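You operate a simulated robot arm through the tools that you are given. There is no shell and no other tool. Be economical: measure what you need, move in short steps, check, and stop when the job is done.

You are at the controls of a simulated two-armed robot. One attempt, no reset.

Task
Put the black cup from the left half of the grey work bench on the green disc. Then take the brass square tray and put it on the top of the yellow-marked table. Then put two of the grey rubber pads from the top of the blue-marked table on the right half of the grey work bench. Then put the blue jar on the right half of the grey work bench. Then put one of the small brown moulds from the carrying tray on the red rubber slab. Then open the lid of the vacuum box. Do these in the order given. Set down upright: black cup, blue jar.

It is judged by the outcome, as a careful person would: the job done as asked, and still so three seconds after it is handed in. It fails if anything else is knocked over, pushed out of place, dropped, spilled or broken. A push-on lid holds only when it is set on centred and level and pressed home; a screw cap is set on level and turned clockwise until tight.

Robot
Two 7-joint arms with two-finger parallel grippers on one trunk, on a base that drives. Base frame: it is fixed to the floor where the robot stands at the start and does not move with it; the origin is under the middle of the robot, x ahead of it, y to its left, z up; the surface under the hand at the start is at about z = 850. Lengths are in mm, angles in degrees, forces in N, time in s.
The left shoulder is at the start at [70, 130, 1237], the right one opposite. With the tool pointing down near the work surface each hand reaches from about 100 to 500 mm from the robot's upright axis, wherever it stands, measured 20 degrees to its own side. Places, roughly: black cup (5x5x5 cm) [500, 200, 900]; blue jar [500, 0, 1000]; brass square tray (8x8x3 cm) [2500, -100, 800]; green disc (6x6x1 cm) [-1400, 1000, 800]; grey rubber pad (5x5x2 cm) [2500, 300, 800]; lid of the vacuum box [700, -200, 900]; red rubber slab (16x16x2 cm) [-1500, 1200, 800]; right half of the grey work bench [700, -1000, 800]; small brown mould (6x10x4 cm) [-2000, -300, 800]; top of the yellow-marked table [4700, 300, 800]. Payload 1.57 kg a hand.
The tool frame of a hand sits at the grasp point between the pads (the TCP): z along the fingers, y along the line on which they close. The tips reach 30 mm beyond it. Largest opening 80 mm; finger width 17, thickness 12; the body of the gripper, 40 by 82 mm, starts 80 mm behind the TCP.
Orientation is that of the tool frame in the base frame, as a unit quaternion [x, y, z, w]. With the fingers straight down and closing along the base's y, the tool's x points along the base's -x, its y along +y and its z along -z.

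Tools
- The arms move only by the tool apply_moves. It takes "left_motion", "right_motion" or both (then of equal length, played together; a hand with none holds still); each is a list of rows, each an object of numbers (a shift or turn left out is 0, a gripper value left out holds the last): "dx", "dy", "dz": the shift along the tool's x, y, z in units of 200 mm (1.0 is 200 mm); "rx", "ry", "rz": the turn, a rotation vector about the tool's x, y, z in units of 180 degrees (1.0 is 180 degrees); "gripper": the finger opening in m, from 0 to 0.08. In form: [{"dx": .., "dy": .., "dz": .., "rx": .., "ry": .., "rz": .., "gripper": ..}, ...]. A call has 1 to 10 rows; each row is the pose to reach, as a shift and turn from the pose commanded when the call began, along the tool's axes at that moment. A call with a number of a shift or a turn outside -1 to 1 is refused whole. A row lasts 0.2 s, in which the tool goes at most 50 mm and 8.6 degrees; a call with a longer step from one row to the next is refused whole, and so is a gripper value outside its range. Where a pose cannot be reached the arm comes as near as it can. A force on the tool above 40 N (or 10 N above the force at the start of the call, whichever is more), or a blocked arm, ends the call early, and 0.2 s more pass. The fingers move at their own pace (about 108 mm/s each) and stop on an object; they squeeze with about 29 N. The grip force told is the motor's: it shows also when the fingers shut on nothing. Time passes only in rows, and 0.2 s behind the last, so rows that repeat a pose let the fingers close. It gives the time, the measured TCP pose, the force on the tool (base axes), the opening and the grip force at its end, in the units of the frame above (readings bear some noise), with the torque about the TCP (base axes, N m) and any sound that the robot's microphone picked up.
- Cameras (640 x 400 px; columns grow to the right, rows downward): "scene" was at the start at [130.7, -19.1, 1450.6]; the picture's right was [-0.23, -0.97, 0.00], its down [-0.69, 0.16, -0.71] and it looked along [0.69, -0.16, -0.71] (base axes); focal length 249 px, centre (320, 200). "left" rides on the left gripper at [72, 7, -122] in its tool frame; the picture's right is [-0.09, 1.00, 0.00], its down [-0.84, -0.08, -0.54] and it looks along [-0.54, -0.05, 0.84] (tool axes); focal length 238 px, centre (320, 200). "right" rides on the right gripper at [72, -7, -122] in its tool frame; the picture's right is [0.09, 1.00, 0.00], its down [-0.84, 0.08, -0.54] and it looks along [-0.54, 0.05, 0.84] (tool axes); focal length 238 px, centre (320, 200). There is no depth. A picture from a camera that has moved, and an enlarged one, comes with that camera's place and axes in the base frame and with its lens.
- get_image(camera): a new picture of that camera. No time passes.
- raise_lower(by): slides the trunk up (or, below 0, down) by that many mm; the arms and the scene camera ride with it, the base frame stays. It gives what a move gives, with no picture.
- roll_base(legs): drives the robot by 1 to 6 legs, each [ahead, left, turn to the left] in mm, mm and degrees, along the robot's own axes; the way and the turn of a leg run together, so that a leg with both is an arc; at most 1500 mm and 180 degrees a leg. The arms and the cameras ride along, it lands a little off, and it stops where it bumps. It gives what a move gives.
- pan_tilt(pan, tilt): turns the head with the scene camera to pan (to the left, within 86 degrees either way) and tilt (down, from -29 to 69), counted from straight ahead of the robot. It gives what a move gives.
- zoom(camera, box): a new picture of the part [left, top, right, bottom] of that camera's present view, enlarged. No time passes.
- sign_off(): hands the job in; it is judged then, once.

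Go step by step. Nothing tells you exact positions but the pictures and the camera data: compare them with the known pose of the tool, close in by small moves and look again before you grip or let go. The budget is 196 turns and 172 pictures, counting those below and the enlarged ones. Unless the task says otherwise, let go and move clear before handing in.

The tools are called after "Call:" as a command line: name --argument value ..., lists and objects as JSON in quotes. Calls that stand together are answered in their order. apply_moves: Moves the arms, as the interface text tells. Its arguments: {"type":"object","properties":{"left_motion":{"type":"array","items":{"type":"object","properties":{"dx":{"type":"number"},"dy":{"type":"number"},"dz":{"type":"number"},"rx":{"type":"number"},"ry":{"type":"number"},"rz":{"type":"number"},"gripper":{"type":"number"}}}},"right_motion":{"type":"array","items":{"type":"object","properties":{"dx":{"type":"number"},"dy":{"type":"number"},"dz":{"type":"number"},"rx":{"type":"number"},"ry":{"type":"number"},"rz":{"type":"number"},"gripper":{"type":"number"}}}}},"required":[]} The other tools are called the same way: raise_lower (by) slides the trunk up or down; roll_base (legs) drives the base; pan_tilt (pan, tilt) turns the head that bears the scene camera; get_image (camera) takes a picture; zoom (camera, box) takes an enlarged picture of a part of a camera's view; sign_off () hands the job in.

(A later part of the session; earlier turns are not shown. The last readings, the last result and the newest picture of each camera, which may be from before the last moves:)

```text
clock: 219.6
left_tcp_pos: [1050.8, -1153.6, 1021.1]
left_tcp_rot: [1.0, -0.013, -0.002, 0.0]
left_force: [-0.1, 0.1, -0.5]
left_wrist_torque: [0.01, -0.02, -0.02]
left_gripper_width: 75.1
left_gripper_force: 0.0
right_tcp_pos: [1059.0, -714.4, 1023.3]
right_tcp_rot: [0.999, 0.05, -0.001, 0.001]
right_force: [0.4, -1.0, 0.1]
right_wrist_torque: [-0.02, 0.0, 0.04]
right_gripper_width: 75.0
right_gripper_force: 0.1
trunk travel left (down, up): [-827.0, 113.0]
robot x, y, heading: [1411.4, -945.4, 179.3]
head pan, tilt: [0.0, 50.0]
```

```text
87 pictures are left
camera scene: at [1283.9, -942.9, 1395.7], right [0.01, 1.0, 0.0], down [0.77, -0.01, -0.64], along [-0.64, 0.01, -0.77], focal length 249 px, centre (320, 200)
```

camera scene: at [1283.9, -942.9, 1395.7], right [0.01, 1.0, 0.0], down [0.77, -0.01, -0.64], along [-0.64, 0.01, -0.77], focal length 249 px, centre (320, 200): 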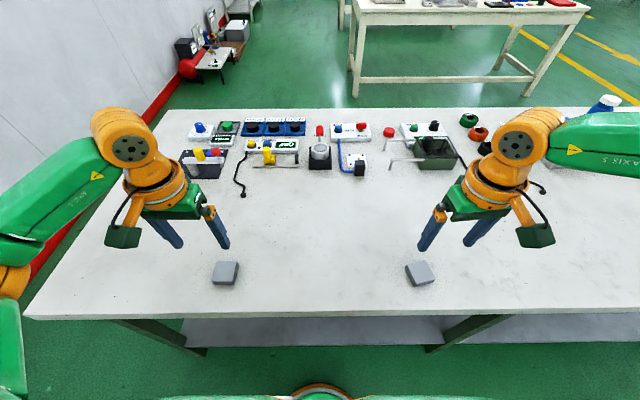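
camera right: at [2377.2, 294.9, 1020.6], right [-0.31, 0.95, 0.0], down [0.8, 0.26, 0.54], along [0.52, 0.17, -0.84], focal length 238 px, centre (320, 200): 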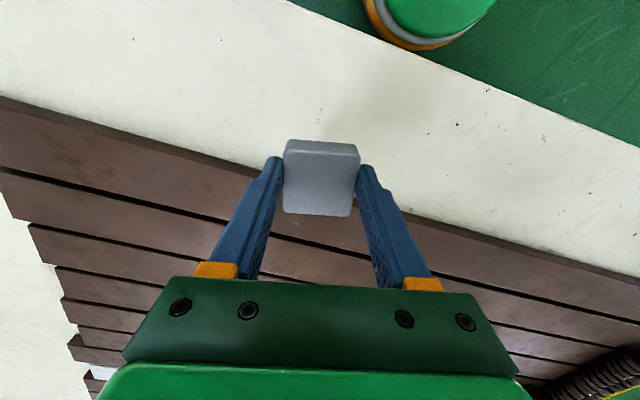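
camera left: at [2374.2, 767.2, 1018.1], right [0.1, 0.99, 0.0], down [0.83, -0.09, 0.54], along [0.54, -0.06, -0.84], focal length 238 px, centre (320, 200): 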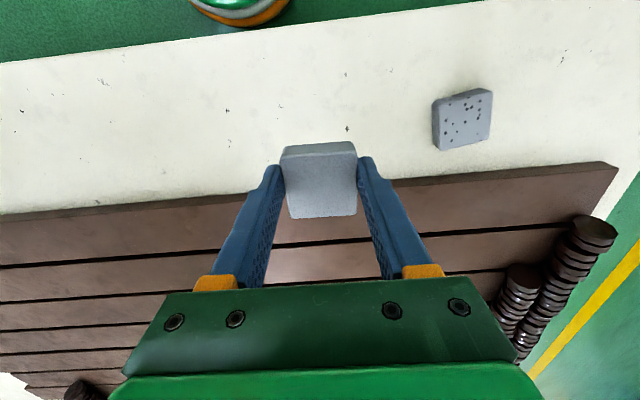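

Pads placed. Next the blue jar: drive back around the left end to the bench's front.

Call:
apply_moves --right_motion '[{"rz": 0.03}, {"rz": 0.03}]'

Call:
roll_base --legs '[[-280, 0, 0.5], [0, -1450, 0], [0, -1400, 0], [1000, 0, 0], [1050, 0, 0]]'

Call:
roll_base --legs '[[0, 0, 180], [0, -900, 0], [0, -950, 0]]'

Call:
pan_tilt --pan 0 --tilt 40

Call:
get_image --camera "scene"

```text
clock: 220.2
left_tcp_pos: [1050.0, -1153.7, 1020.9]
left_tcp_rot: [1.0, -0.013, -0.001, -0.001]
left_force: [-0.2, 0.1, 0.3]
left_wrist_torque: [0.01, -0.04, 0.0]
left_gripper_width: 74.9
left_gripper_force: 0.0
right_tcp_pos: [1057.7, -714.8, 1022.7]
right_tcp_rot: [1.0, 0.002, -0.001, 0.0]
right_force: [1.1, 0.0, 0.2]
right_wrist_torque: [0.02, -0.02, 0.03]
right_gripper_width: 75.1
right_gripper_force: 0.1
trunk travel left (down, up): [-827.0, 113.0]
robot x, y, heading: [1407.5, -942.5, 179.0]
head pan, tilt: [0.0, 50.0]
```

```text
clock: 245.3
left_tcp_pos: [-726.2, 1706.7, 1020.6]
left_tcp_rot: [1.0, -0.01, -0.002, -0.001]
left_force: [-0.2, 0.5, -0.3]
left_wrist_torque: [0.02, 0.03, 0.03]
left_gripper_width: 74.7
left_gripper_force: 0.0
right_tcp_pos: [-723.5, 2146.5, 1023.7]
right_tcp_rot: [1.0, 0.005, -0.002, 0.0]
right_force: [-0.1, 0.1, -0.2]
right_wrist_torque: [0.04, 0.02, 0.01]
right_gripper_width: 75.1
right_gripper_force: 0.1
trunk travel left (down, up): [-827.0, 113.0]
robot x, y, heading: [-369.1, 1919.2, 179.7]
head pan, tilt: [0.0, 50.0]
```

```text
clock: 262.1
left_tcp_pos: [9.6, 276.3, 1021.6]
left_tcp_rot: [-0.001, 1.0, -0.001, 0.002]
left_force: [0.4, -0.8, 0.7]
left_wrist_torque: [-0.03, -0.01, -0.01]
left_gripper_width: 75.1
left_gripper_force: 0.0
right_tcp_pos: [13.7, -164.1, 1024.1]
right_tcp_rot: [-0.016, 1.0, 0.0, 0.001]
right_force: [0.0, 0.5, -0.1]
right_wrist_torque: [0.03, 0.02, -0.03]
right_gripper_width: 74.5
right_gripper_force: 0.1
trunk travel left (down, up): [-827.0, 113.0]
robot x, y, heading: [-342.2, 55.6, 0.9]
head pan, tilt: [0.0, 50.0]
```

```text
clock: 262.8
left_tcp_pos: [8.2, 275.3, 1020.2]
left_tcp_rot: [-0.001, 1.0, -0.001, 0.002]
left_force: [0.4, 0.6, -0.2]
left_wrist_torque: [0.03, 0.0, 0.01]
left_gripper_width: 74.8
left_gripper_force: 0.0
right_tcp_pos: [12.7, -165.0, 1023.3]
right_tcp_rot: [-0.016, 1.0, -0.001, 0.0]
right_force: [0.2, 0.3, -0.2]
right_wrist_torque: [0.01, 0.03, 0.02]
right_gripper_width: 75.1
right_gripper_force: 0.0
trunk travel left (down, up): [-827.0, 113.0]
robot x, y, heading: [-345.7, 58.1, 0.5]
head pan, tilt: [0.0, 40.0]
```

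```text
86 pictures are left
camera scene: at [-208.3, 57.8, 1409.8], right [0.01, -1.0, 0.0], down [-0.64, -0.01, -0.77], along [0.77, 0.01, -0.64], focal length 249 px, centre (320, 200)
```

scene: 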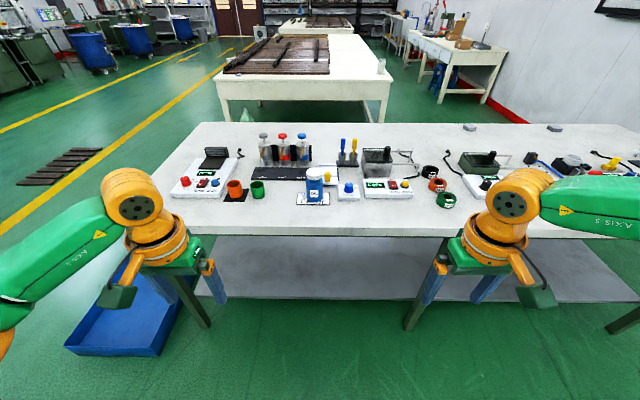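

Call:
roll_base --legs '[[0, -55, -0.5], [390, 0, 0]]'

Call:
apply_moves --left_motion '[{"dx": -0.1, "dy": -0.2, "gripper": 0.08}, {"dx": -0.2, "dy": -0.4}, {"dx": -0.3, "dy": -0.6}]'

Call:
get_image --camera "left"

Call:
get_image --camera "scene"

```text
clock: 265.7
left_tcp_pos: [390.2, 219.3, 1022.6]
left_tcp_rot: [0.004, 1.0, -0.001, 0.003]
left_force: [-0.3, 0.0, -0.3]
left_wrist_torque: [0.04, -0.01, 0.02]
left_gripper_width: 74.9
left_gripper_force: 0.0
right_tcp_pos: [392.3, -221.7, 1023.4]
right_tcp_rot: [-0.012, 1.0, 0.0, 0.002]
right_force: [-0.5, -0.4, -0.9]
right_wrist_torque: [-0.01, 0.0, -0.02]
right_gripper_width: 74.6
right_gripper_force: 0.0
trunk travel left (down, up): [-827.0, 113.0]
robot x, y, heading: [35.0, 4.7, 0.5]
head pan, tilt: [0.0, 40.0]
```

```text
clock: 266.5
left_tcp_pos: [453.0, 95.4, 1020.3]
left_tcp_rot: [0.002, 1.0, 0.001, 0.001]
left_force: [0.7, -1.0, 0.7]
left_wrist_torque: [0.01, 0.01, -0.02]
left_gripper_width: 79.8
left_gripper_force: 0.0
right_tcp_pos: [393.8, -222.9, 1022.5]
right_tcp_rot: [-0.012, 1.0, 0.001, 0.002]
right_force: [0.9, -0.2, -0.5]
right_wrist_torque: [0.06, 0.02, 0.01]
right_gripper_width: 74.9
right_gripper_force: 0.0
trunk travel left (down, up): [-827.0, 113.0]
robot x, y, heading: [37.9, -2.0, 0.3]
head pan, tilt: [0.0, 40.0]
```

```text
85 pictures are left
camera left: at [381.2, 103.6, 1140.3], right [0.1, 1.0, 0.0], down [0.83, -0.08, 0.54], along [0.54, -0.05, -0.84], focal length 238 px, centre (320, 200)
```

left: 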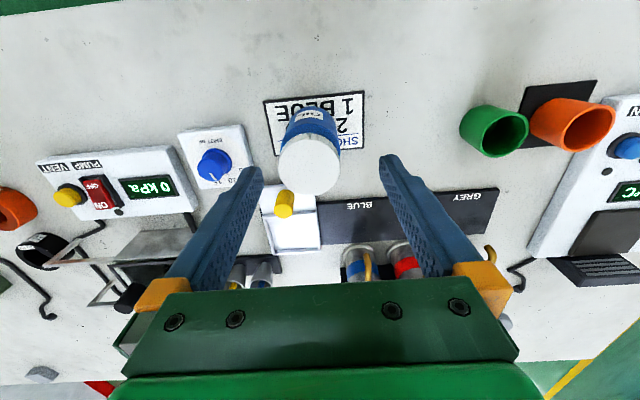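

```text
84 pictures are left
camera scene: at [174.8, 0.8, 1409.7], right [0.01, -1.0, 0.0], down [-0.64, 0.0, -0.77], along [0.77, 0.01, -0.64], focal length 249 px, centre (320, 200)
```

scene: 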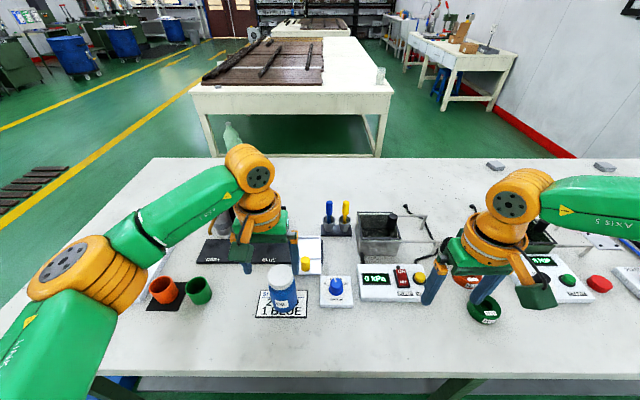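

Call:
zoom --camera "scene" --box '[230, 240, 350, 330]'

Call:
zoom --camera "left" --box '[250, 80, 370, 210]'

```text
4.44 times, centred on (290, 285) of scene
camera zoom: at [174.8, 0.8, 1409.7], right [0.01, -1.0, 0.0], down [-0.64, 0.0, -0.77], along [0.77, 0.01, -0.64], focal length 1105 px, centre (453, -178)
```

zoom: 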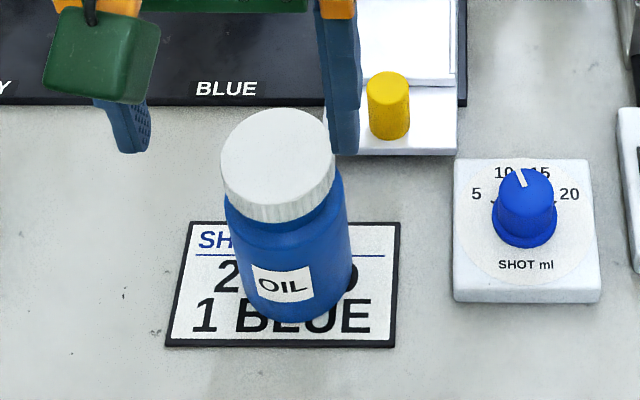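

```text
3.08 times, centred on (310, 145) of left
camera zoom: at [381.2, 103.6, 1140.3], right [0.1, 1.0, 0.0], down [0.83, -0.08, 0.54], along [0.54, -0.05, -0.84], focal length 733 px, centre (351, 369)
```

zoom: 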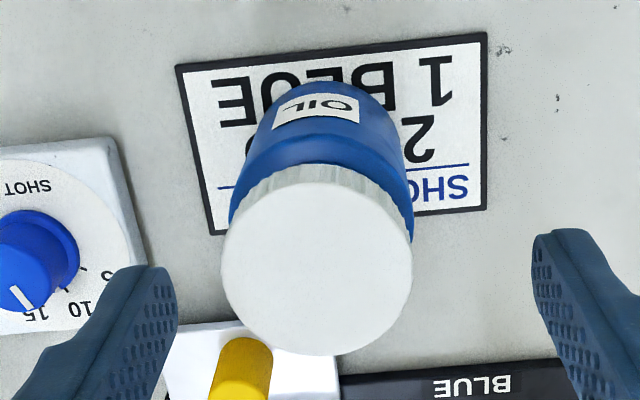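

The jar is about 115 mm tall (cap top z≈970), at about [465, 87]. Align and descend partway.

Call:
apply_moves --left_motion '[{"dx": -0.06, "dy": -0.042}, {"dx": -0.06, "dy": -0.042, "dz": 0.1}, {"dx": -0.06, "dy": -0.042, "dz": 0.15}]'

Call:
get_image --camera "left"

Call:
zoom --camera "scene" --box '[210, 220, 370, 330]'

```text
clock: 267.3
left_tcp_pos: [464.6, 91.6, 991.9]
left_tcp_rot: [0.004, 1.0, -0.001, 0.001]
left_force: [-0.3, 0.1, 0.8]
left_wrist_torque: [-0.03, -0.01, 0.0]
left_gripper_width: 80.0
left_gripper_force: 0.0
right_tcp_pos: [395.1, -222.3, 1023.3]
right_tcp_rot: [-0.012, 1.0, 0.0, 0.001]
right_force: [0.3, 0.3, -0.5]
right_wrist_torque: [0.02, 0.0, -0.01]
right_gripper_width: 75.1
right_gripper_force: 0.1
trunk travel left (down, up): [-827.0, 113.0]
robot x, y, heading: [40.6, 1.7, 0.2]
head pan, tilt: [0.0, 40.0]
```

```text
81 pictures are left
camera left: at [391.8, 98.7, 1111.4], right [0.1, 1.0, 0.0], down [0.83, -0.08, 0.55], along [0.54, -0.06, -0.84], focal length 238 px, centre (320, 200)
```

left: 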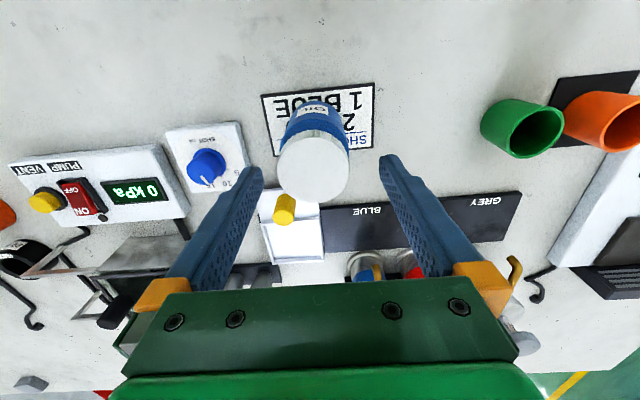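

```text
3.64 times, centred on (290, 275) of scene
camera zoom: at [173.8, 3.4, 1409.9], right [0.01, -1.0, 0.0], down [-0.64, 0.0, -0.77], along [0.77, 0.0, -0.64], focal length 904 px, centre (429, -73)
```

zoom: 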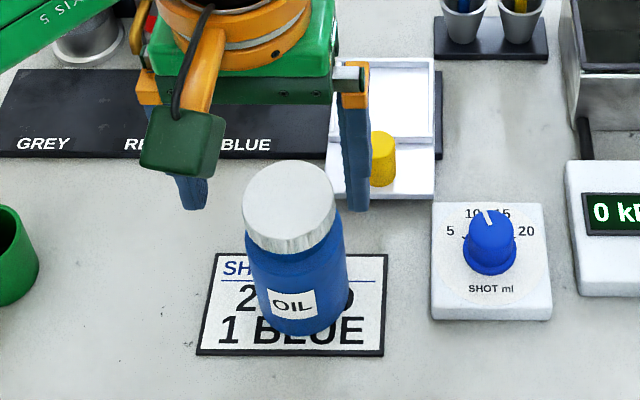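

Call:
apply_moves --left_motion '[{"dx": 0.018, "dy": -0.018}, {"dx": 0.018, "dy": -0.018, "dz": 0.15}, {"dx": 0.018, "dy": -0.018, "dz": 0.25}, {"dx": 0.018, "dy": -0.018, "dz": 0.25}]'

Call:
get_image --camera "left"

Call:
zoom --camera "scene" --box '[210, 220, 370, 330]'

```text
clock: 268.3
left_tcp_pos: [459.5, 86.2, 942.9]
left_tcp_rot: [0.004, 1.0, 0.0, 0.002]
left_force: [0.0, 0.0, -0.6]
left_wrist_torque: [-0.01, 0.02, 0.01]
left_gripper_width: 80.1
left_gripper_force: 0.1
right_tcp_pos: [393.2, -222.3, 1021.7]
right_tcp_rot: [-0.012, 1.0, 0.0, 0.0]
right_force: [-0.3, 0.3, -0.6]
right_wrist_torque: [-0.01, 0.02, 0.0]
right_gripper_width: 74.8
right_gripper_force: 0.1
trunk travel left (down, up): [-827.0, 113.0]
robot x, y, heading: [36.7, 1.1, 0.2]
head pan, tilt: [0.0, 40.0]
```

```text
79 pictures are left
camera left: at [388.1, 93.5, 1063.5], right [0.1, 1.0, 0.0], down [0.83, -0.08, 0.55], along [0.54, -0.05, -0.84], focal length 238 px, centre (320, 200)
```

left: 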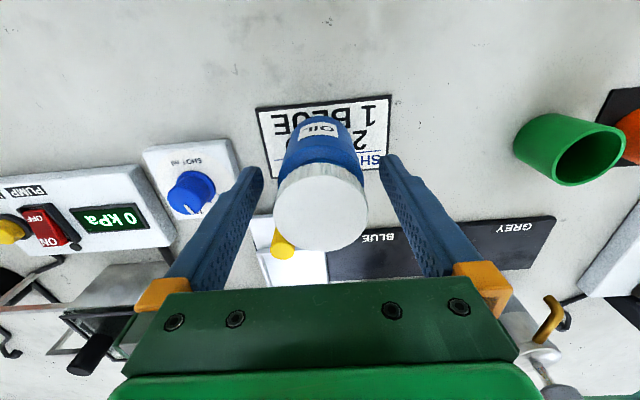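

```text
3.64 times, centred on (290, 275) of scene
camera zoom: at [173.7, 2.6, 1409.9], right [0.01, -1.0, 0.0], down [-0.64, 0.0, -0.77], along [0.77, 0.01, -0.64], focal length 904 px, centre (429, -73)
```

zoom: 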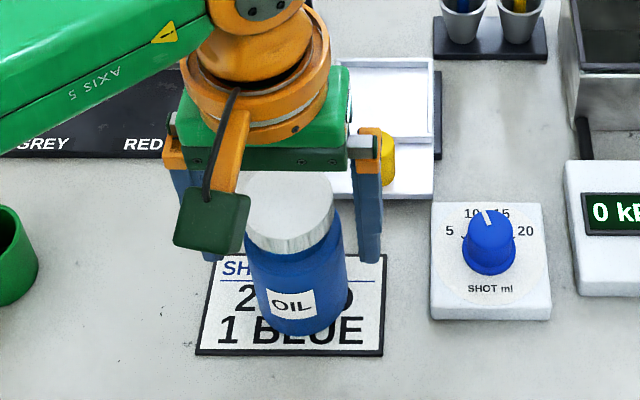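

Well aligned. Descend to grip height and close.

Call:
apply_moves --left_motion '[{"dz": 0.1}, {"dz": 0.2}, {"dz": 0.2, "gripper": 0.06}, {"dz": 0.2, "gripper": 0.04}, {"dz": 0.2, "gripper": 0.04}, {"dz": 0.2, "gripper": 0.04}]'

Call:
get_image --camera "left"

```text
clock: 269.7
left_tcp_pos: [459.1, 86.3, 902.6]
left_tcp_rot: [0.004, 1.0, -0.001, 0.002]
left_force: [-0.1, 0.3, -1.1]
left_wrist_torque: [0.01, -0.02, -0.01]
left_gripper_width: 57.5
left_gripper_force: 29.1
right_tcp_pos: [393.8, -222.4, 1022.1]
right_tcp_rot: [-0.012, 1.0, 0.001, 0.001]
right_force: [-1.1, 1.0, 0.1]
right_wrist_torque: [0.02, 0.0, 0.01]
right_gripper_width: 75.2
right_gripper_force: 0.1
trunk travel left (down, up): [-827.0, 113.0]
robot x, y, heading: [39.4, 2.5, 0.3]
head pan, tilt: [0.0, 40.0]
```

```text
77 pictures are left
camera left: at [388.0, 93.8, 1022.2], right [0.1, 1.0, 0.0], down [0.83, -0.08, 0.54], along [0.54, -0.05, -0.84], focal length 238 px, centre (320, 200)
```

left: 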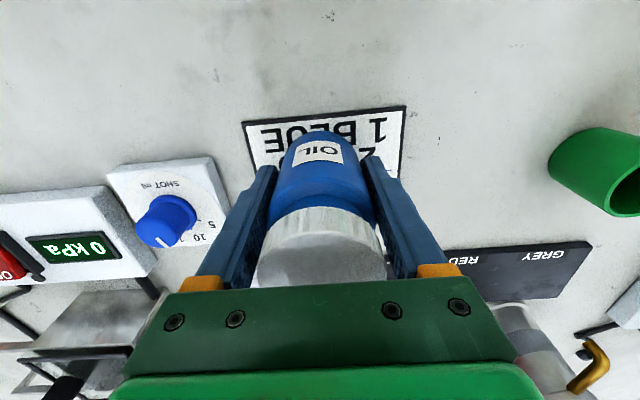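

Jar gripped (57.5 mm). Lift, back off, strafe right and look at the right half's front.

Call:
apply_moves --left_motion '[{"dz": -0.1}, {"dz": -0.3}, {"dz": -0.5}, {"dz": -0.7}, {"dx": 0.1, "dz": -0.75}, {"dx": 0.3, "dz": -0.75}]'

Call:
roll_base --legs '[[-350, 0, 0], [0, -900, 0]]'

Call:
pan_tilt --pan 0 --tilt 40

Call:
get_image --camera "scene"

```text
clock: 271.1
left_tcp_pos: [396.5, 87.7, 1053.1]
left_tcp_rot: [0.003, 1.0, -0.001, 0.002]
left_force: [-1.8, 0.5, -3.6]
left_wrist_torque: [0.01, 0.0, 0.0]
left_gripper_width: 57.3
left_gripper_force: 28.4
right_tcp_pos: [392.1, -220.8, 1022.9]
right_tcp_rot: [-0.012, 1.0, 0.001, 0.002]
right_force: [-0.2, 0.1, -0.1]
right_wrist_torque: [0.02, -0.04, 0.02]
right_gripper_width: 75.1
right_gripper_force: 0.1
trunk travel left (down, up): [-827.0, 113.0]
robot x, y, heading: [38.2, 1.3, 0.5]
head pan, tilt: [0.0, 40.0]
```

```text
clock: 277.8
left_tcp_pos: [46.4, -810.1, 1052.7]
left_tcp_rot: [0.001, 1.0, -0.002, 0.002]
left_force: [-0.9, 0.0, -3.6]
left_wrist_torque: [-0.01, -0.01, -0.01]
left_gripper_width: 57.4
left_gripper_force: 29.4
right_tcp_pos: [43.3, -1117.3, 1021.9]
right_tcp_rot: [-0.014, 1.0, 0.0, 0.001]
right_force: [0.2, -0.1, -0.2]
right_wrist_torque: [-0.02, -0.01, -0.04]
right_gripper_width: 74.9
right_gripper_force: 0.1
trunk travel left (down, up): [-827.0, 113.0]
robot x, y, heading: [-312.5, -895.5, 0.3]
head pan, tilt: [0.0, 40.0]
```

```text
clock: 278.4
left_tcp_pos: [46.0, -810.9, 1052.0]
left_tcp_rot: [0.001, 1.0, -0.001, 0.003]
left_force: [0.3, 0.4, -3.1]
left_wrist_torque: [-0.04, -0.01, -0.04]
left_gripper_width: 57.3
left_gripper_force: 29.4
right_tcp_pos: [42.3, -1119.5, 1023.4]
right_tcp_rot: [-0.014, 1.0, 0.0, 0.0]
right_force: [-0.5, 0.1, 0.0]
right_wrist_torque: [0.0, 0.02, -0.03]
right_gripper_width: 74.9
right_gripper_force: 0.1
trunk travel left (down, up): [-827.0, 113.0]
robot x, y, heading: [-317.6, -897.4, 0.5]
head pan, tilt: [0.0, 40.0]
```

```text
76 pictures are left
camera scene: at [-177.1, -895.4, 1409.8], right [0.01, -1.0, 0.0], down [-0.64, -0.01, -0.77], along [0.77, 0.01, -0.64], focal length 249 px, centre (320, 200)
```

scene: 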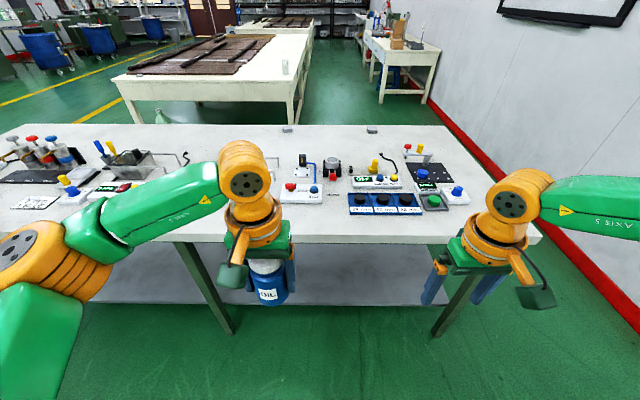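

There is free bench between the front edge (x≈304) and the devices (x≥480) at y≈-810. Drive ahead so that the jar is over [395, -810].

Call:
roll_base --legs '[[350, 0, 0]]'

Call:
get_image --camera "left"

Call:
get_image --camera "scene"

```text
clock: 280.7
left_tcp_pos: [399.1, -809.9, 1051.9]
left_tcp_rot: [0.005, 1.0, -0.002, 0.002]
left_force: [-0.4, 0.4, -2.7]
left_wrist_torque: [0.01, -0.01, -0.03]
left_gripper_width: 57.2
left_gripper_force: 28.9
right_tcp_pos: [393.7, -1119.4, 1023.4]
right_tcp_rot: [-0.012, 1.0, 0.0, 0.001]
right_force: [-0.1, -0.9, 0.1]
right_wrist_torque: [0.03, -0.04, -0.01]
right_gripper_width: 75.1
right_gripper_force: 0.1
trunk travel left (down, up): [-827.0, 113.0]
robot x, y, heading: [42.3, -895.9, 0.4]
head pan, tilt: [0.0, 40.0]
```

```text
75 pictures are left
camera left: at [326.1, -803.0, 1172.6], right [0.1, 0.99, 0.0], down [0.83, -0.08, 0.55], along [0.54, -0.06, -0.84], focal length 238 px, centre (320, 200)
```

left: 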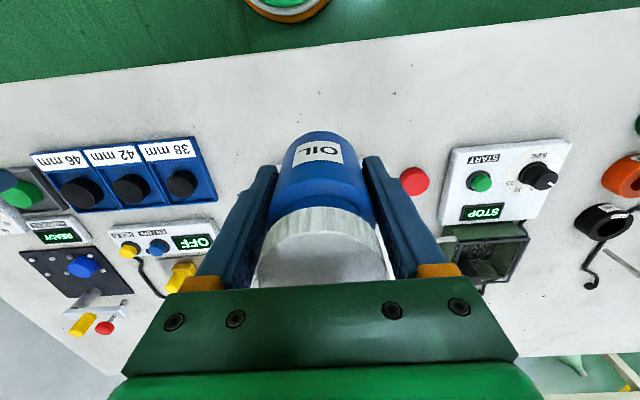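

```text
74 pictures are left
camera scene: at [173.8, -893.9, 1410.0], right [0.0, -1.0, 0.0], down [-0.64, 0.0, -0.77], along [0.77, 0.0, -0.64], focal length 249 px, centre (320, 200)
```

scene: 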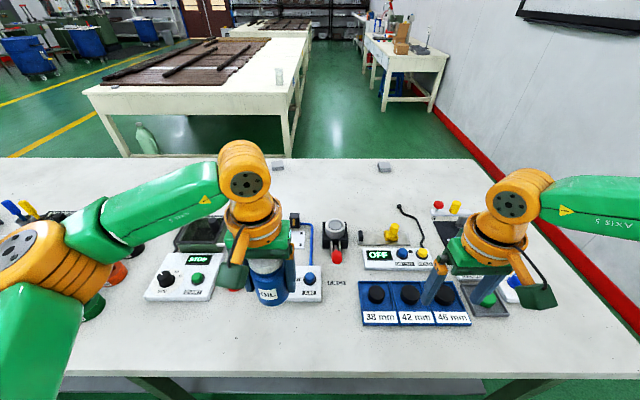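

The spot below is clear. Lower the jar, ending gently.

Call:
apply_moves --left_motion '[{"dz": 0.2}, {"dz": 0.4}, {"dz": 0.6}, {"dz": 0.68}, {"dz": 0.71}, {"dz": 0.71}]'

Call:
apply_moves --left_motion '[{"dz": 0.01}, {"dz": 0.02}, {"dz": 0.03}, {"dz": 0.03}]'

Call:
zoom --camera "scene" --box '[200, 220, 360, 370]'

```text
clock: 282.1
left_tcp_pos: [401.8, -810.2, 910.1]
left_tcp_rot: [0.005, 1.0, -0.001, 0.002]
left_force: [-0.4, -0.4, -3.7]
left_wrist_torque: [0.03, 0.04, 0.03]
left_gripper_width: 57.7
left_gripper_force: 29.3
right_tcp_pos: [395.2, -1119.2, 1023.0]
right_tcp_rot: [-0.011, 1.0, 0.0, 0.001]
right_force: [-0.3, -0.1, -0.3]
right_wrist_torque: [-0.02, 0.0, -0.01]
right_gripper_width: 74.7
right_gripper_force: 0.0
trunk travel left (down, up): [-827.0, 113.0]
robot x, y, heading: [36.4, -894.9, 0.4]
head pan, tilt: [0.0, 40.0]
```

```text
clock: 283.1
left_tcp_pos: [401.5, -810.2, 903.4]
left_tcp_rot: [0.005, 1.0, -0.001, 0.002]
left_force: [0.0, 0.9, -3.2]
left_wrist_torque: [0.0, 0.03, 0.01]
left_gripper_width: 57.5
left_gripper_force: 29.2
right_tcp_pos: [396.3, -1119.0, 1022.8]
right_tcp_rot: [-0.012, 1.0, -0.001, 0.0]
right_force: [0.5, 0.7, 0.7]
right_wrist_torque: [-0.01, -0.01, 0.0]
right_gripper_width: 75.2
right_gripper_force: 0.0
trunk travel left (down, up): [-827.0, 113.0]
robot x, y, heading: [41.6, -894.9, 0.4]
head pan, tilt: [0.0, 40.0]
```

```text
2.67 times, centred on (280, 295) of scene
camera zoom: at [176.2, -893.9, 1409.8], right [0.0, -1.0, 0.0], down [-0.64, 0.0, -0.77], along [0.77, 0.0, -0.64], focal length 663 px, centre (427, -53)
```

zoom: 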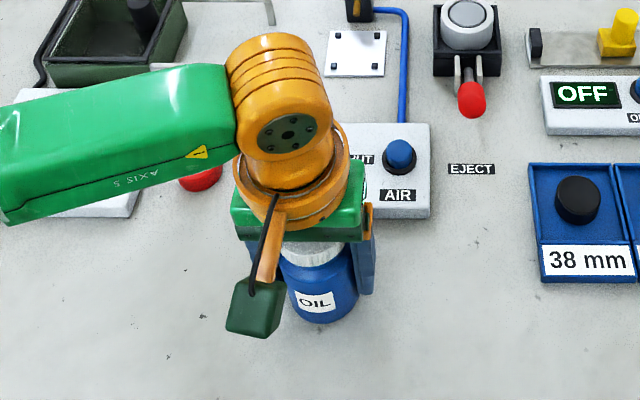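

Call:
apply_moves --left_motion '[{"dz": 0.01}, {"dz": 0.015}, {"dz": 0.015}]'

Call:
apply_moves --left_motion '[{"dz": 0.008}, {"dz": 0.012}, {"dz": 0.012}]'

```text
clock: 283.9
left_tcp_pos: [401.1, -810.3, 900.5]
left_tcp_rot: [0.004, 1.0, -0.002, 0.002]
left_force: [-1.0, -0.8, -2.9]
left_wrist_torque: [0.02, 0.0, 0.01]
left_gripper_width: 57.2
left_gripper_force: 28.4
right_tcp_pos: [395.4, -1118.2, 1022.9]
right_tcp_rot: [-0.012, 1.0, 0.0, 0.002]
right_force: [-0.1, 0.5, -0.4]
right_wrist_torque: [-0.01, -0.01, -0.01]
right_gripper_width: 74.9
right_gripper_force: 0.0
trunk travel left (down, up): [-827.0, 113.0]
robot x, y, heading: [36.9, -895.5, 0.6]
head pan, tilt: [0.0, 40.0]
```

```text
clock: 284.7
left_tcp_pos: [401.6, -811.2, 898.3]
left_tcp_rot: [0.004, 1.0, 0.0, 0.004]
left_force: [5.1, 1.7, 13.2]
left_wrist_torque: [0.31, -0.1, -0.1]
left_gripper_width: 57.3
left_gripper_force: 29.2
right_tcp_pos: [394.3, -1119.2, 1022.3]
right_tcp_rot: [-0.011, 1.0, 0.0, 0.001]
right_force: [-0.5, 0.1, 0.8]
right_wrist_torque: [0.0, 0.01, -0.02]
right_gripper_width: 74.9
right_gripper_force: 0.1
trunk travel left (down, up): [-827.0, 113.0]
robot x, y, heading: [36.5, -895.2, 0.2]
head pan, tilt: [0.0, 40.0]
```

Contact. Release and rise straight up.

Call:
apply_moves --left_motion '[{"dz": -0.006}, {"dz": -0.006, "gripper": 0.08}, {"dz": -0.006, "gripper": 0.08}, {"dz": -0.1}, {"dz": -0.3}, {"dz": -0.5}, {"dz": -0.7}, {"dz": -0.85}]'

Call:
zoom --camera "scene" --box '[200, 220, 360, 370]'

```text
clock: 286.5
left_tcp_pos: [400.7, -806.9, 1069.1]
left_tcp_rot: [0.004, 1.0, 0.0, 0.002]
left_force: [0.2, -0.8, 0.5]
left_wrist_torque: [0.01, 0.0, 0.03]
left_gripper_width: 80.0
left_gripper_force: 0.2
right_tcp_pos: [395.5, -1119.5, 1022.2]
right_tcp_rot: [-0.012, 1.0, 0.0, 0.002]
right_force: [0.1, 0.1, 0.8]
right_wrist_torque: [0.01, -0.01, -0.02]
right_gripper_width: 75.3
right_gripper_force: 0.0
trunk travel left (down, up): [-827.0, 113.0]
robot x, y, heading: [37.0, -891.9, 0.4]
head pan, tilt: [0.0, 40.0]
```

```text
2.67 times, centred on (280, 295) of scene
camera zoom: at [175.1, -894.3, 1409.9], right [0.0, -1.0, 0.0], down [-0.64, 0.0, -0.77], along [0.77, 0.0, -0.64], focal length 663 px, centre (427, -53)
```

zoom: 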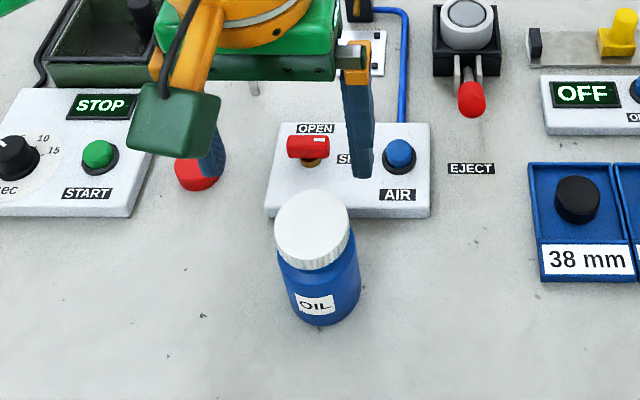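

Jar set upright. Next: the mould. I'll back off, turn around and look along the way around the end of the other table.

Call:
roll_base --legs '[[-500, 0, 0], [0, 0, -180], [0, 250, 0]]'

Call:
pan_tilt --pan 0 --tilt 25

Call:
get_image --camera "scene"

```text
clock: 298.1
left_tcp_pos: [-820.1, -1232.7, 1067.8]
left_tcp_rot: [1.0, -0.003, -0.002, 0.0]
left_force: [-0.1, 1.1, -0.3]
left_wrist_torque: [-0.02, 0.0, -0.01]
left_gripper_width: 80.0
left_gripper_force: 0.0
right_tcp_pos: [-814.3, -920.9, 1023.5]
right_tcp_rot: [1.0, 0.012, -0.001, 0.002]
right_force: [-0.2, -0.3, -0.3]
right_wrist_torque: [0.0, -0.01, 0.02]
right_gripper_width: 75.1
right_gripper_force: 0.1
trunk travel left (down, up): [-827.0, 113.0]
robot x, y, heading: [-457.0, -1147.8, -179.3]
head pan, tilt: [0.0, 40.0]
```

```text
clock: 298.9
left_tcp_pos: [-820.8, -1233.8, 1068.4]
left_tcp_rot: [1.0, -0.002, -0.002, -0.001]
left_force: [-0.7, -0.6, 0.2]
left_wrist_torque: [-0.02, -0.02, 0.02]
left_gripper_width: 79.7
left_gripper_force: 0.0
right_tcp_pos: [-813.7, -922.5, 1022.3]
right_tcp_rot: [1.0, 0.013, -0.001, 0.0]
right_force: [0.1, -0.8, -0.6]
right_wrist_torque: [0.02, -0.02, -0.04]
right_gripper_width: 75.0
right_gripper_force: 0.0
trunk travel left (down, up): [-827.0, 113.0]
robot x, y, heading: [-457.3, -1147.4, -179.7]
head pan, tilt: [0.0, 25.0]
```

```text
71 pictures are left
camera scene: at [-598.8, -1148.4, 1433.1], right [-0.01, 1.0, 0.0], down [0.42, 0.0, -0.91], along [-0.91, -0.01, -0.42], focal length 249 px, centre (320, 200)
```

scene: 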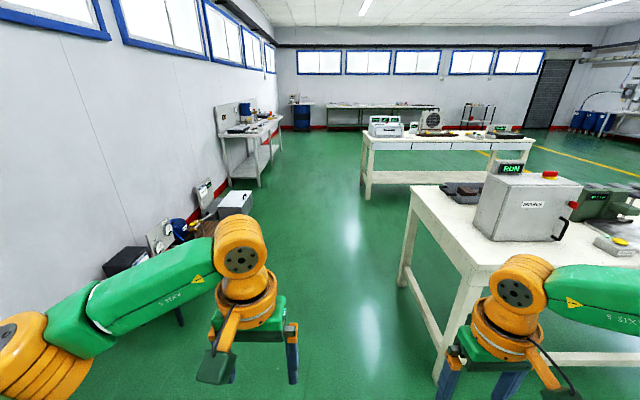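

The way is clear. Drive past the table's end to its far side and face it.

Call:
roll_base --legs '[[1000, 0, 0], [1050, 0, 0], [0, 0, 180], [0, 500, 0]]'

Call:
pan_tilt --pan 10 --tilt 40

Call:
get_image --camera "scene"

```text
clock: 319.0
left_tcp_pos: [-2168.4, -586.9, 1067.7]
left_tcp_rot: [-0.015, 1.0, 0.001, 0.002]
left_force: [0.3, 0.7, -0.5]
left_wrist_torque: [0.02, 0.02, 0.01]
left_gripper_width: 80.1
left_gripper_force: 0.0
right_tcp_pos: [-2162.9, -899.2, 1023.0]
right_tcp_rot: [-0.031, 1.0, 0.001, 0.001]
right_force: [0.1, 0.1, -0.7]
right_wrist_torque: [-0.01, 0.01, -0.01]
right_gripper_width: 75.1
right_gripper_force: 0.1
trunk travel left (down, up): [-827.0, 113.0]
robot x, y, heading: [-2526.2, -689.1, 2.6]
head pan, tilt: [0.0, 25.0]
```

```text
clock: 319.8
left_tcp_pos: [-2169.2, -587.0, 1068.7]
left_tcp_rot: [-0.015, 1.0, -0.001, 0.001]
left_force: [0.0, -0.6, -0.3]
left_wrist_torque: [-0.02, -0.05, -0.01]
left_gripper_width: 79.9
left_gripper_force: 0.1
right_tcp_pos: [-2162.7, -896.7, 1022.6]
right_tcp_rot: [-0.03, 1.0, 0.0, 0.0]
right_force: [0.0, 0.2, -0.4]
right_wrist_torque: [0.05, 0.02, 0.01]
right_gripper_width: 75.0
right_gripper_force: 0.1
trunk travel left (down, up): [-827.0, 113.0]
robot x, y, heading: [-2525.8, -683.4, 2.6]
head pan, tilt: [10.0, 40.0]
```

```text
70 pictures are left
camera scene: at [-2392.9, -667.1, 1409.9], right [0.22, -0.98, 0.0], down [-0.63, -0.14, -0.77], along [0.75, 0.17, -0.64], focal length 249 px, centre (320, 200)
```

scene: 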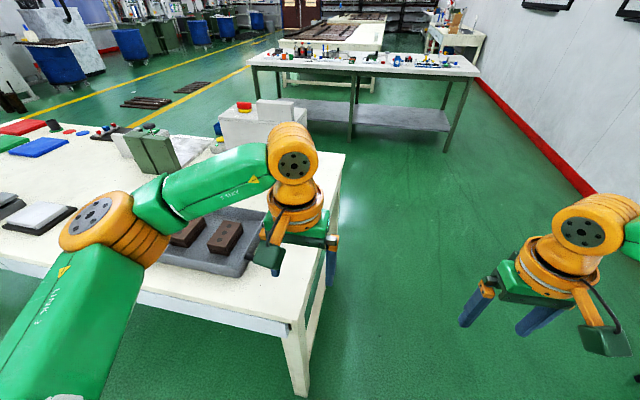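

Call:
roll_base --legs '[[0, 270, -2.6], [100, 0, 0]]'

Call:
pan_tilt --pan 0 --tilt 45

Call:
get_image --camera "scene"

Call:
get_image --camera "left"

```text
clock: 322.4
left_tcp_pos: [-2073.1, -339.1, 1069.6]
left_tcp_rot: [0.011, 1.0, -0.001, 0.003]
left_force: [0.1, 0.4, 0.0]
left_wrist_torque: [-0.04, -0.02, 0.0]
left_gripper_width: 80.3
left_gripper_force: 0.0
right_tcp_pos: [-2083.5, -648.8, 1024.1]
right_tcp_rot: [-0.004, 1.0, 0.0, 0.002]
right_force: [0.1, 0.3, 0.6]
right_wrist_torque: [0.03, -0.03, -0.02]
right_gripper_width: 75.1
right_gripper_force: 0.1
trunk travel left (down, up): [-827.0, 113.0]
robot x, y, heading: [-2433.3, -418.0, -0.4]
head pan, tilt: [10.0, 40.0]
```

```text
clock: 323.1
left_tcp_pos: [-2069.4, -338.9, 1067.8]
left_tcp_rot: [0.012, 1.0, -0.001, 0.002]
left_force: [1.2, 0.5, -0.4]
left_wrist_torque: [0.0, 0.02, 0.05]
left_gripper_width: 79.8
left_gripper_force: 0.1
right_tcp_pos: [-2079.6, -650.3, 1022.9]
right_tcp_rot: [-0.004, 1.0, 0.0, 0.001]
right_force: [-0.9, -0.3, -0.8]
right_wrist_torque: [0.01, -0.01, 0.02]
right_gripper_width: 75.3
right_gripper_force: 0.1
trunk travel left (down, up): [-827.0, 113.0]
robot x, y, heading: [-2433.0, -422.4, -0.4]
head pan, tilt: [0.0, 45.0]
```

```text
69 pictures are left
camera scene: at [-2299.7, -422.1, 1402.6], right [-0.01, -1.0, 0.0], down [-0.71, 0.01, -0.71], along [0.71, -0.01, -0.71], focal length 249 px, centre (320, 200)
```

scene: 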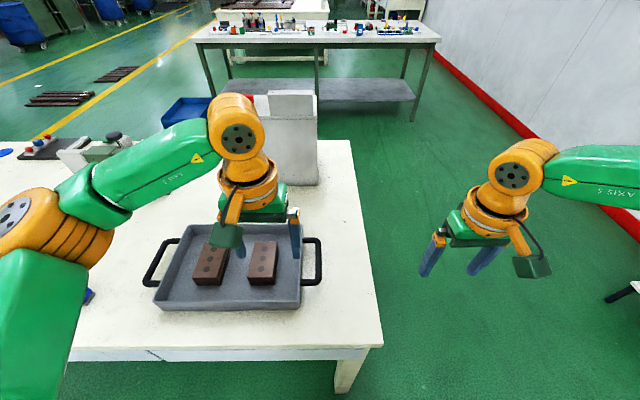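

```text
68 pictures are left
camera left: at [-2142.0, -330.2, 1188.3], right [0.11, 0.99, 0.0], down [0.83, -0.09, 0.54], along [0.54, -0.06, -0.84], focal length 238 px, centre (320, 200)
```

left: 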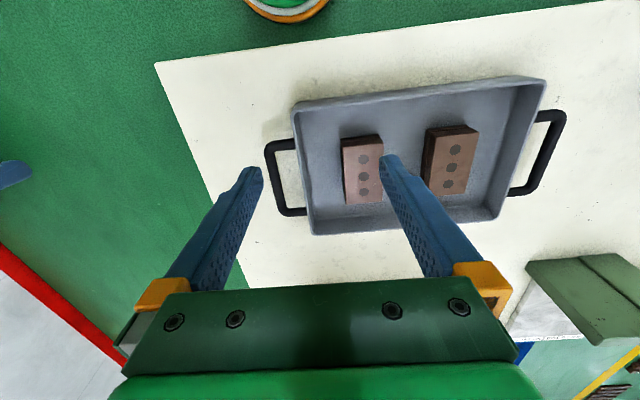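

Two moulds sit in the carrying tray; the right one is at about [-1978, -286]. Drive closer and bring the left hand above it.

Call:
roll_base --legs '[[60, 0, 0.4]]'

Call:
apply_moves --left_motion '[{"dx": -0.08, "dy": 0.15}, {"dx": -0.16, "dy": 0.265}, {"dx": -0.16, "dy": 0.265, "dz": 0.2}, {"dx": -0.16, "dy": 0.265, "dz": 0.4}, {"dx": -0.16, "dy": 0.265, "dz": 0.5}, {"dx": -0.16, "dy": 0.265, "dz": 0.5}]'

Call:
get_image --camera "left"

```text
clock: 324.1
left_tcp_pos: [-2017.2, -337.6, 1070.8]
left_tcp_rot: [0.008, 1.0, -0.001, 0.005]
left_force: [-0.3, 0.2, 0.0]
left_wrist_torque: [0.01, -0.05, 0.01]
left_gripper_width: 80.2
left_gripper_force: 0.0
right_tcp_pos: [-2026.0, -649.1, 1025.2]
right_tcp_rot: [-0.007, 1.0, 0.0, 0.005]
right_force: [-0.8, 0.0, -0.1]
right_wrist_torque: [-0.02, -0.04, 0.03]
right_gripper_width: 75.1
right_gripper_force: 0.1
trunk travel left (down, up): [-827.0, 113.0]
robot x, y, heading: [-2370.8, -420.2, -0.0]
head pan, tilt: [0.0, 45.0]
```

```text
clock: 325.5
left_tcp_pos: [-1978.5, -284.9, 968.6]
left_tcp_rot: [0.008, 1.0, -0.001, 0.002]
left_force: [0.0, 0.3, 0.2]
left_wrist_torque: [-0.02, 0.0, -0.01]
left_gripper_width: 79.9
left_gripper_force: 0.0
right_tcp_pos: [-2019.3, -649.1, 1022.2]
right_tcp_rot: [-0.007, 1.0, -0.001, 0.001]
right_force: [0.3, -0.6, -1.0]
right_wrist_torque: [-0.02, 0.01, -0.02]
right_gripper_width: 75.0
right_gripper_force: 0.1
trunk travel left (down, up): [-827.0, 113.0]
robot x, y, heading: [-2368.5, -420.9, -0.5]
head pan, tilt: [0.0, 45.0]
```

```text
67 pictures are left
camera left: at [-2050.9, -277.7, 1088.4], right [0.11, 0.99, 0.0], down [0.83, -0.09, 0.54], along [0.54, -0.06, -0.84], focal length 238 px, centre (320, 200)
```

left: 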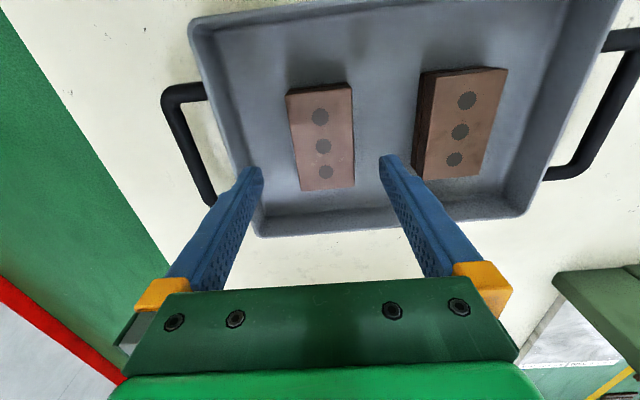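

Call:
apply_moves --left_motion '[{"dx": -0.012, "dy": 0.008, "dz": 0.15}, {"dx": -0.012, "dy": 0.008, "dz": 0.3}, {"dx": -0.012, "dy": 0.008, "dz": 0.37}, {"dx": -0.012, "dy": 0.008, "dz": 0.37}]'

Call:
get_image --camera "left"

Call:
zoom --camera "scene" --box '[120, 200, 380, 360]'

```text
clock: 326.5
left_tcp_pos: [-1974.3, -284.0, 892.9]
left_tcp_rot: [0.008, 1.0, 0.0, 0.001]
left_force: [0.5, -0.4, 0.6]
left_wrist_torque: [0.01, 0.04, 0.04]
left_gripper_width: 80.0
left_gripper_force: 0.0
right_tcp_pos: [-2019.2, -648.5, 1023.6]
right_tcp_rot: [-0.007, 1.0, 0.0, 0.001]
right_force: [-0.5, 0.0, 1.6]
right_wrist_torque: [0.03, -0.04, 0.01]
right_gripper_width: 75.3
right_gripper_force: 0.1
trunk travel left (down, up): [-827.0, 113.0]
robot x, y, heading: [-2372.8, -419.3, -0.5]
head pan, tilt: [0.0, 45.0]
```

```text
66 pictures are left
camera left: at [-2047.6, -275.4, 1013.5], right [0.11, 0.99, 0.0], down [0.83, -0.09, 0.55], along [0.54, -0.06, -0.84], focal length 238 px, centre (320, 200)
```

left: 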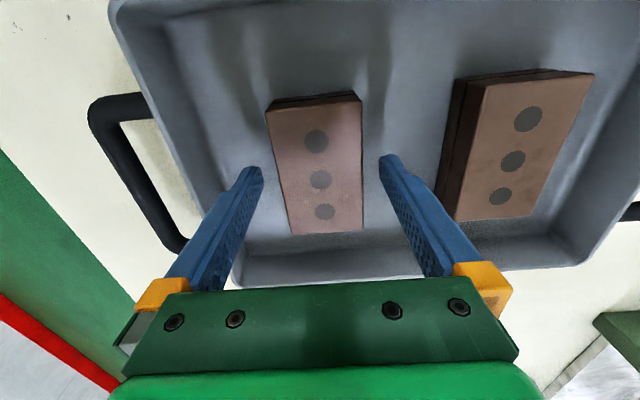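

```text
2.46 times, centred on (250, 280) of scene
camera zoom: at [-2240.5, -421.8, 1402.6], right [0.0, -1.0, 0.0], down [-0.71, 0.0, -0.71], along [0.71, 0.0, -0.71], focal length 612 px, centre (492, 3)
```

zoom: 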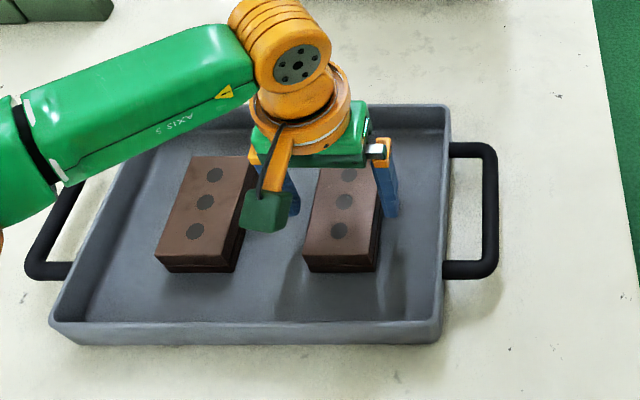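

Call:
apply_moves --left_motion '[{"dx": -0.025, "dy": 0.003, "dz": 0.05}, {"dx": -0.025, "dy": 0.003, "dz": 0.12}, {"dx": -0.025, "dy": 0.003, "dz": 0.15}, {"dx": -0.025, "dy": 0.003, "dz": 0.15}]'

Call:
get_image --camera "left"

```text
clock: 327.5
left_tcp_pos: [-1968.6, -283.5, 862.9]
left_tcp_rot: [0.008, 1.0, -0.001, 0.002]
left_force: [-0.6, -0.2, 0.5]
left_wrist_torque: [-0.02, 0.01, -0.02]
left_gripper_width: 80.0
left_gripper_force: 0.2
right_tcp_pos: [-2019.5, -648.7, 1023.1]
right_tcp_rot: [-0.007, 1.0, 0.0, 0.001]
right_force: [-0.7, 0.3, 0.3]
right_wrist_torque: [0.02, 0.01, 0.0]
right_gripper_width: 75.3
right_gripper_force: 0.0
trunk travel left (down, up): [-827.0, 113.0]
robot x, y, heading: [-2374.7, -423.3, -0.1]
head pan, tilt: [0.0, 45.0]
```

```text
64 pictures are left
camera left: at [-2042.9, -274.7, 983.6], right [0.11, 0.99, 0.0], down [0.83, -0.09, 0.54], along [0.54, -0.06, -0.84], focal length 238 px, centre (320, 200)
```

left: 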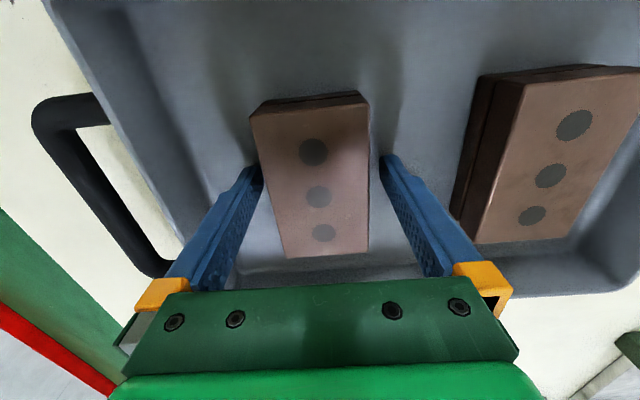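

Call:
apply_moves --left_motion '[{"dz": 0.015}, {"dz": 0.025}, {"dz": 0.025, "gripper": 0.065}, {"dz": 0.025, "gripper": 0.05}, {"dz": 0.025, "gripper": 0.045}, {"dz": 0.025, "gripper": 0.045}]'

Call:
apply_moves --left_motion '[{"dz": -0.05}, {"dz": -0.15}, {"dz": -0.35}, {"dz": -0.55}, {"dz": -0.75}, {"dz": -0.85}]'

Call:
get_image --camera "left"

Call:
zoom --camera "scene" --box '[120, 160, 380, 320]'

```text
clock: 328.9
left_tcp_pos: [-1969.8, -282.2, 857.9]
left_tcp_rot: [0.008, 1.0, -0.001, 0.002]
left_force: [0.0, 0.2, 0.2]
left_wrist_torque: [0.06, -0.05, 0.02]
left_gripper_width: 60.1
left_gripper_force: 29.1
right_tcp_pos: [-2018.8, -648.1, 1023.0]
right_tcp_rot: [-0.007, 1.0, 0.0, 0.001]
right_force: [-0.2, 0.4, -0.3]
right_wrist_torque: [0.03, 0.02, -0.01]
right_gripper_width: 74.9
right_gripper_force: 0.1
trunk travel left (down, up): [-827.0, 113.0]
robot x, y, heading: [-2375.0, -422.9, -0.3]
head pan, tilt: [0.0, 45.0]
```

```text
clock: 330.3
left_tcp_pos: [-1970.9, -282.5, 1028.4]
left_tcp_rot: [0.009, 1.0, -0.001, 0.001]
left_force: [0.2, -0.3, -4.1]
left_wrist_torque: [-0.02, 0.0, 0.03]
left_gripper_width: 60.0
left_gripper_force: 28.6
right_tcp_pos: [-2018.5, -649.0, 1022.3]
right_tcp_rot: [-0.007, 1.0, 0.0, 0.001]
right_force: [0.0, -0.8, -0.3]
right_wrist_torque: [0.01, -0.04, -0.02]
right_gripper_width: 74.9
right_gripper_force: 0.2
trunk travel left (down, up): [-827.0, 113.0]
robot x, y, heading: [-2374.8, -424.8, -0.2]
head pan, tilt: [0.0, 45.0]
```

```text
63 pictures are left
camera left: at [-2042.5, -274.7, 1148.2], right [0.11, 0.99, 0.0], down [0.83, -0.09, 0.54], along [0.54, -0.06, -0.84], focal length 238 px, centre (320, 200)
```

left: 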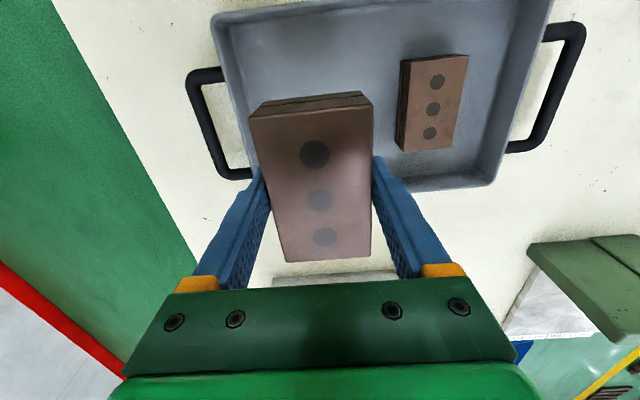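

```text
2.46 times, centred on (250, 240) of scene
camera zoom: at [-2239.6, -421.8, 1402.5], right [0.0, -1.0, 0.0], down [-0.71, 0.0, -0.71], along [0.71, 0.0, -0.71], focal length 612 px, centre (492, 102)
```

zoom: 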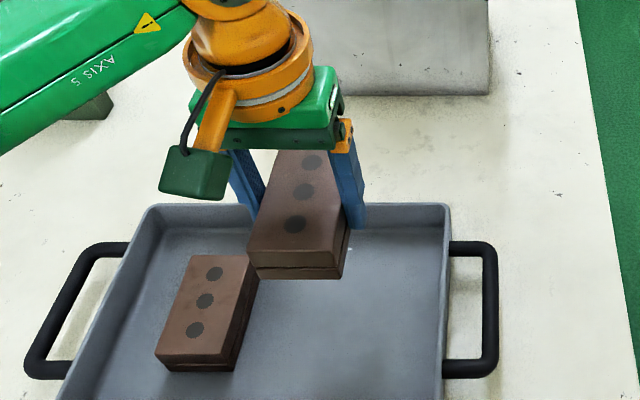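

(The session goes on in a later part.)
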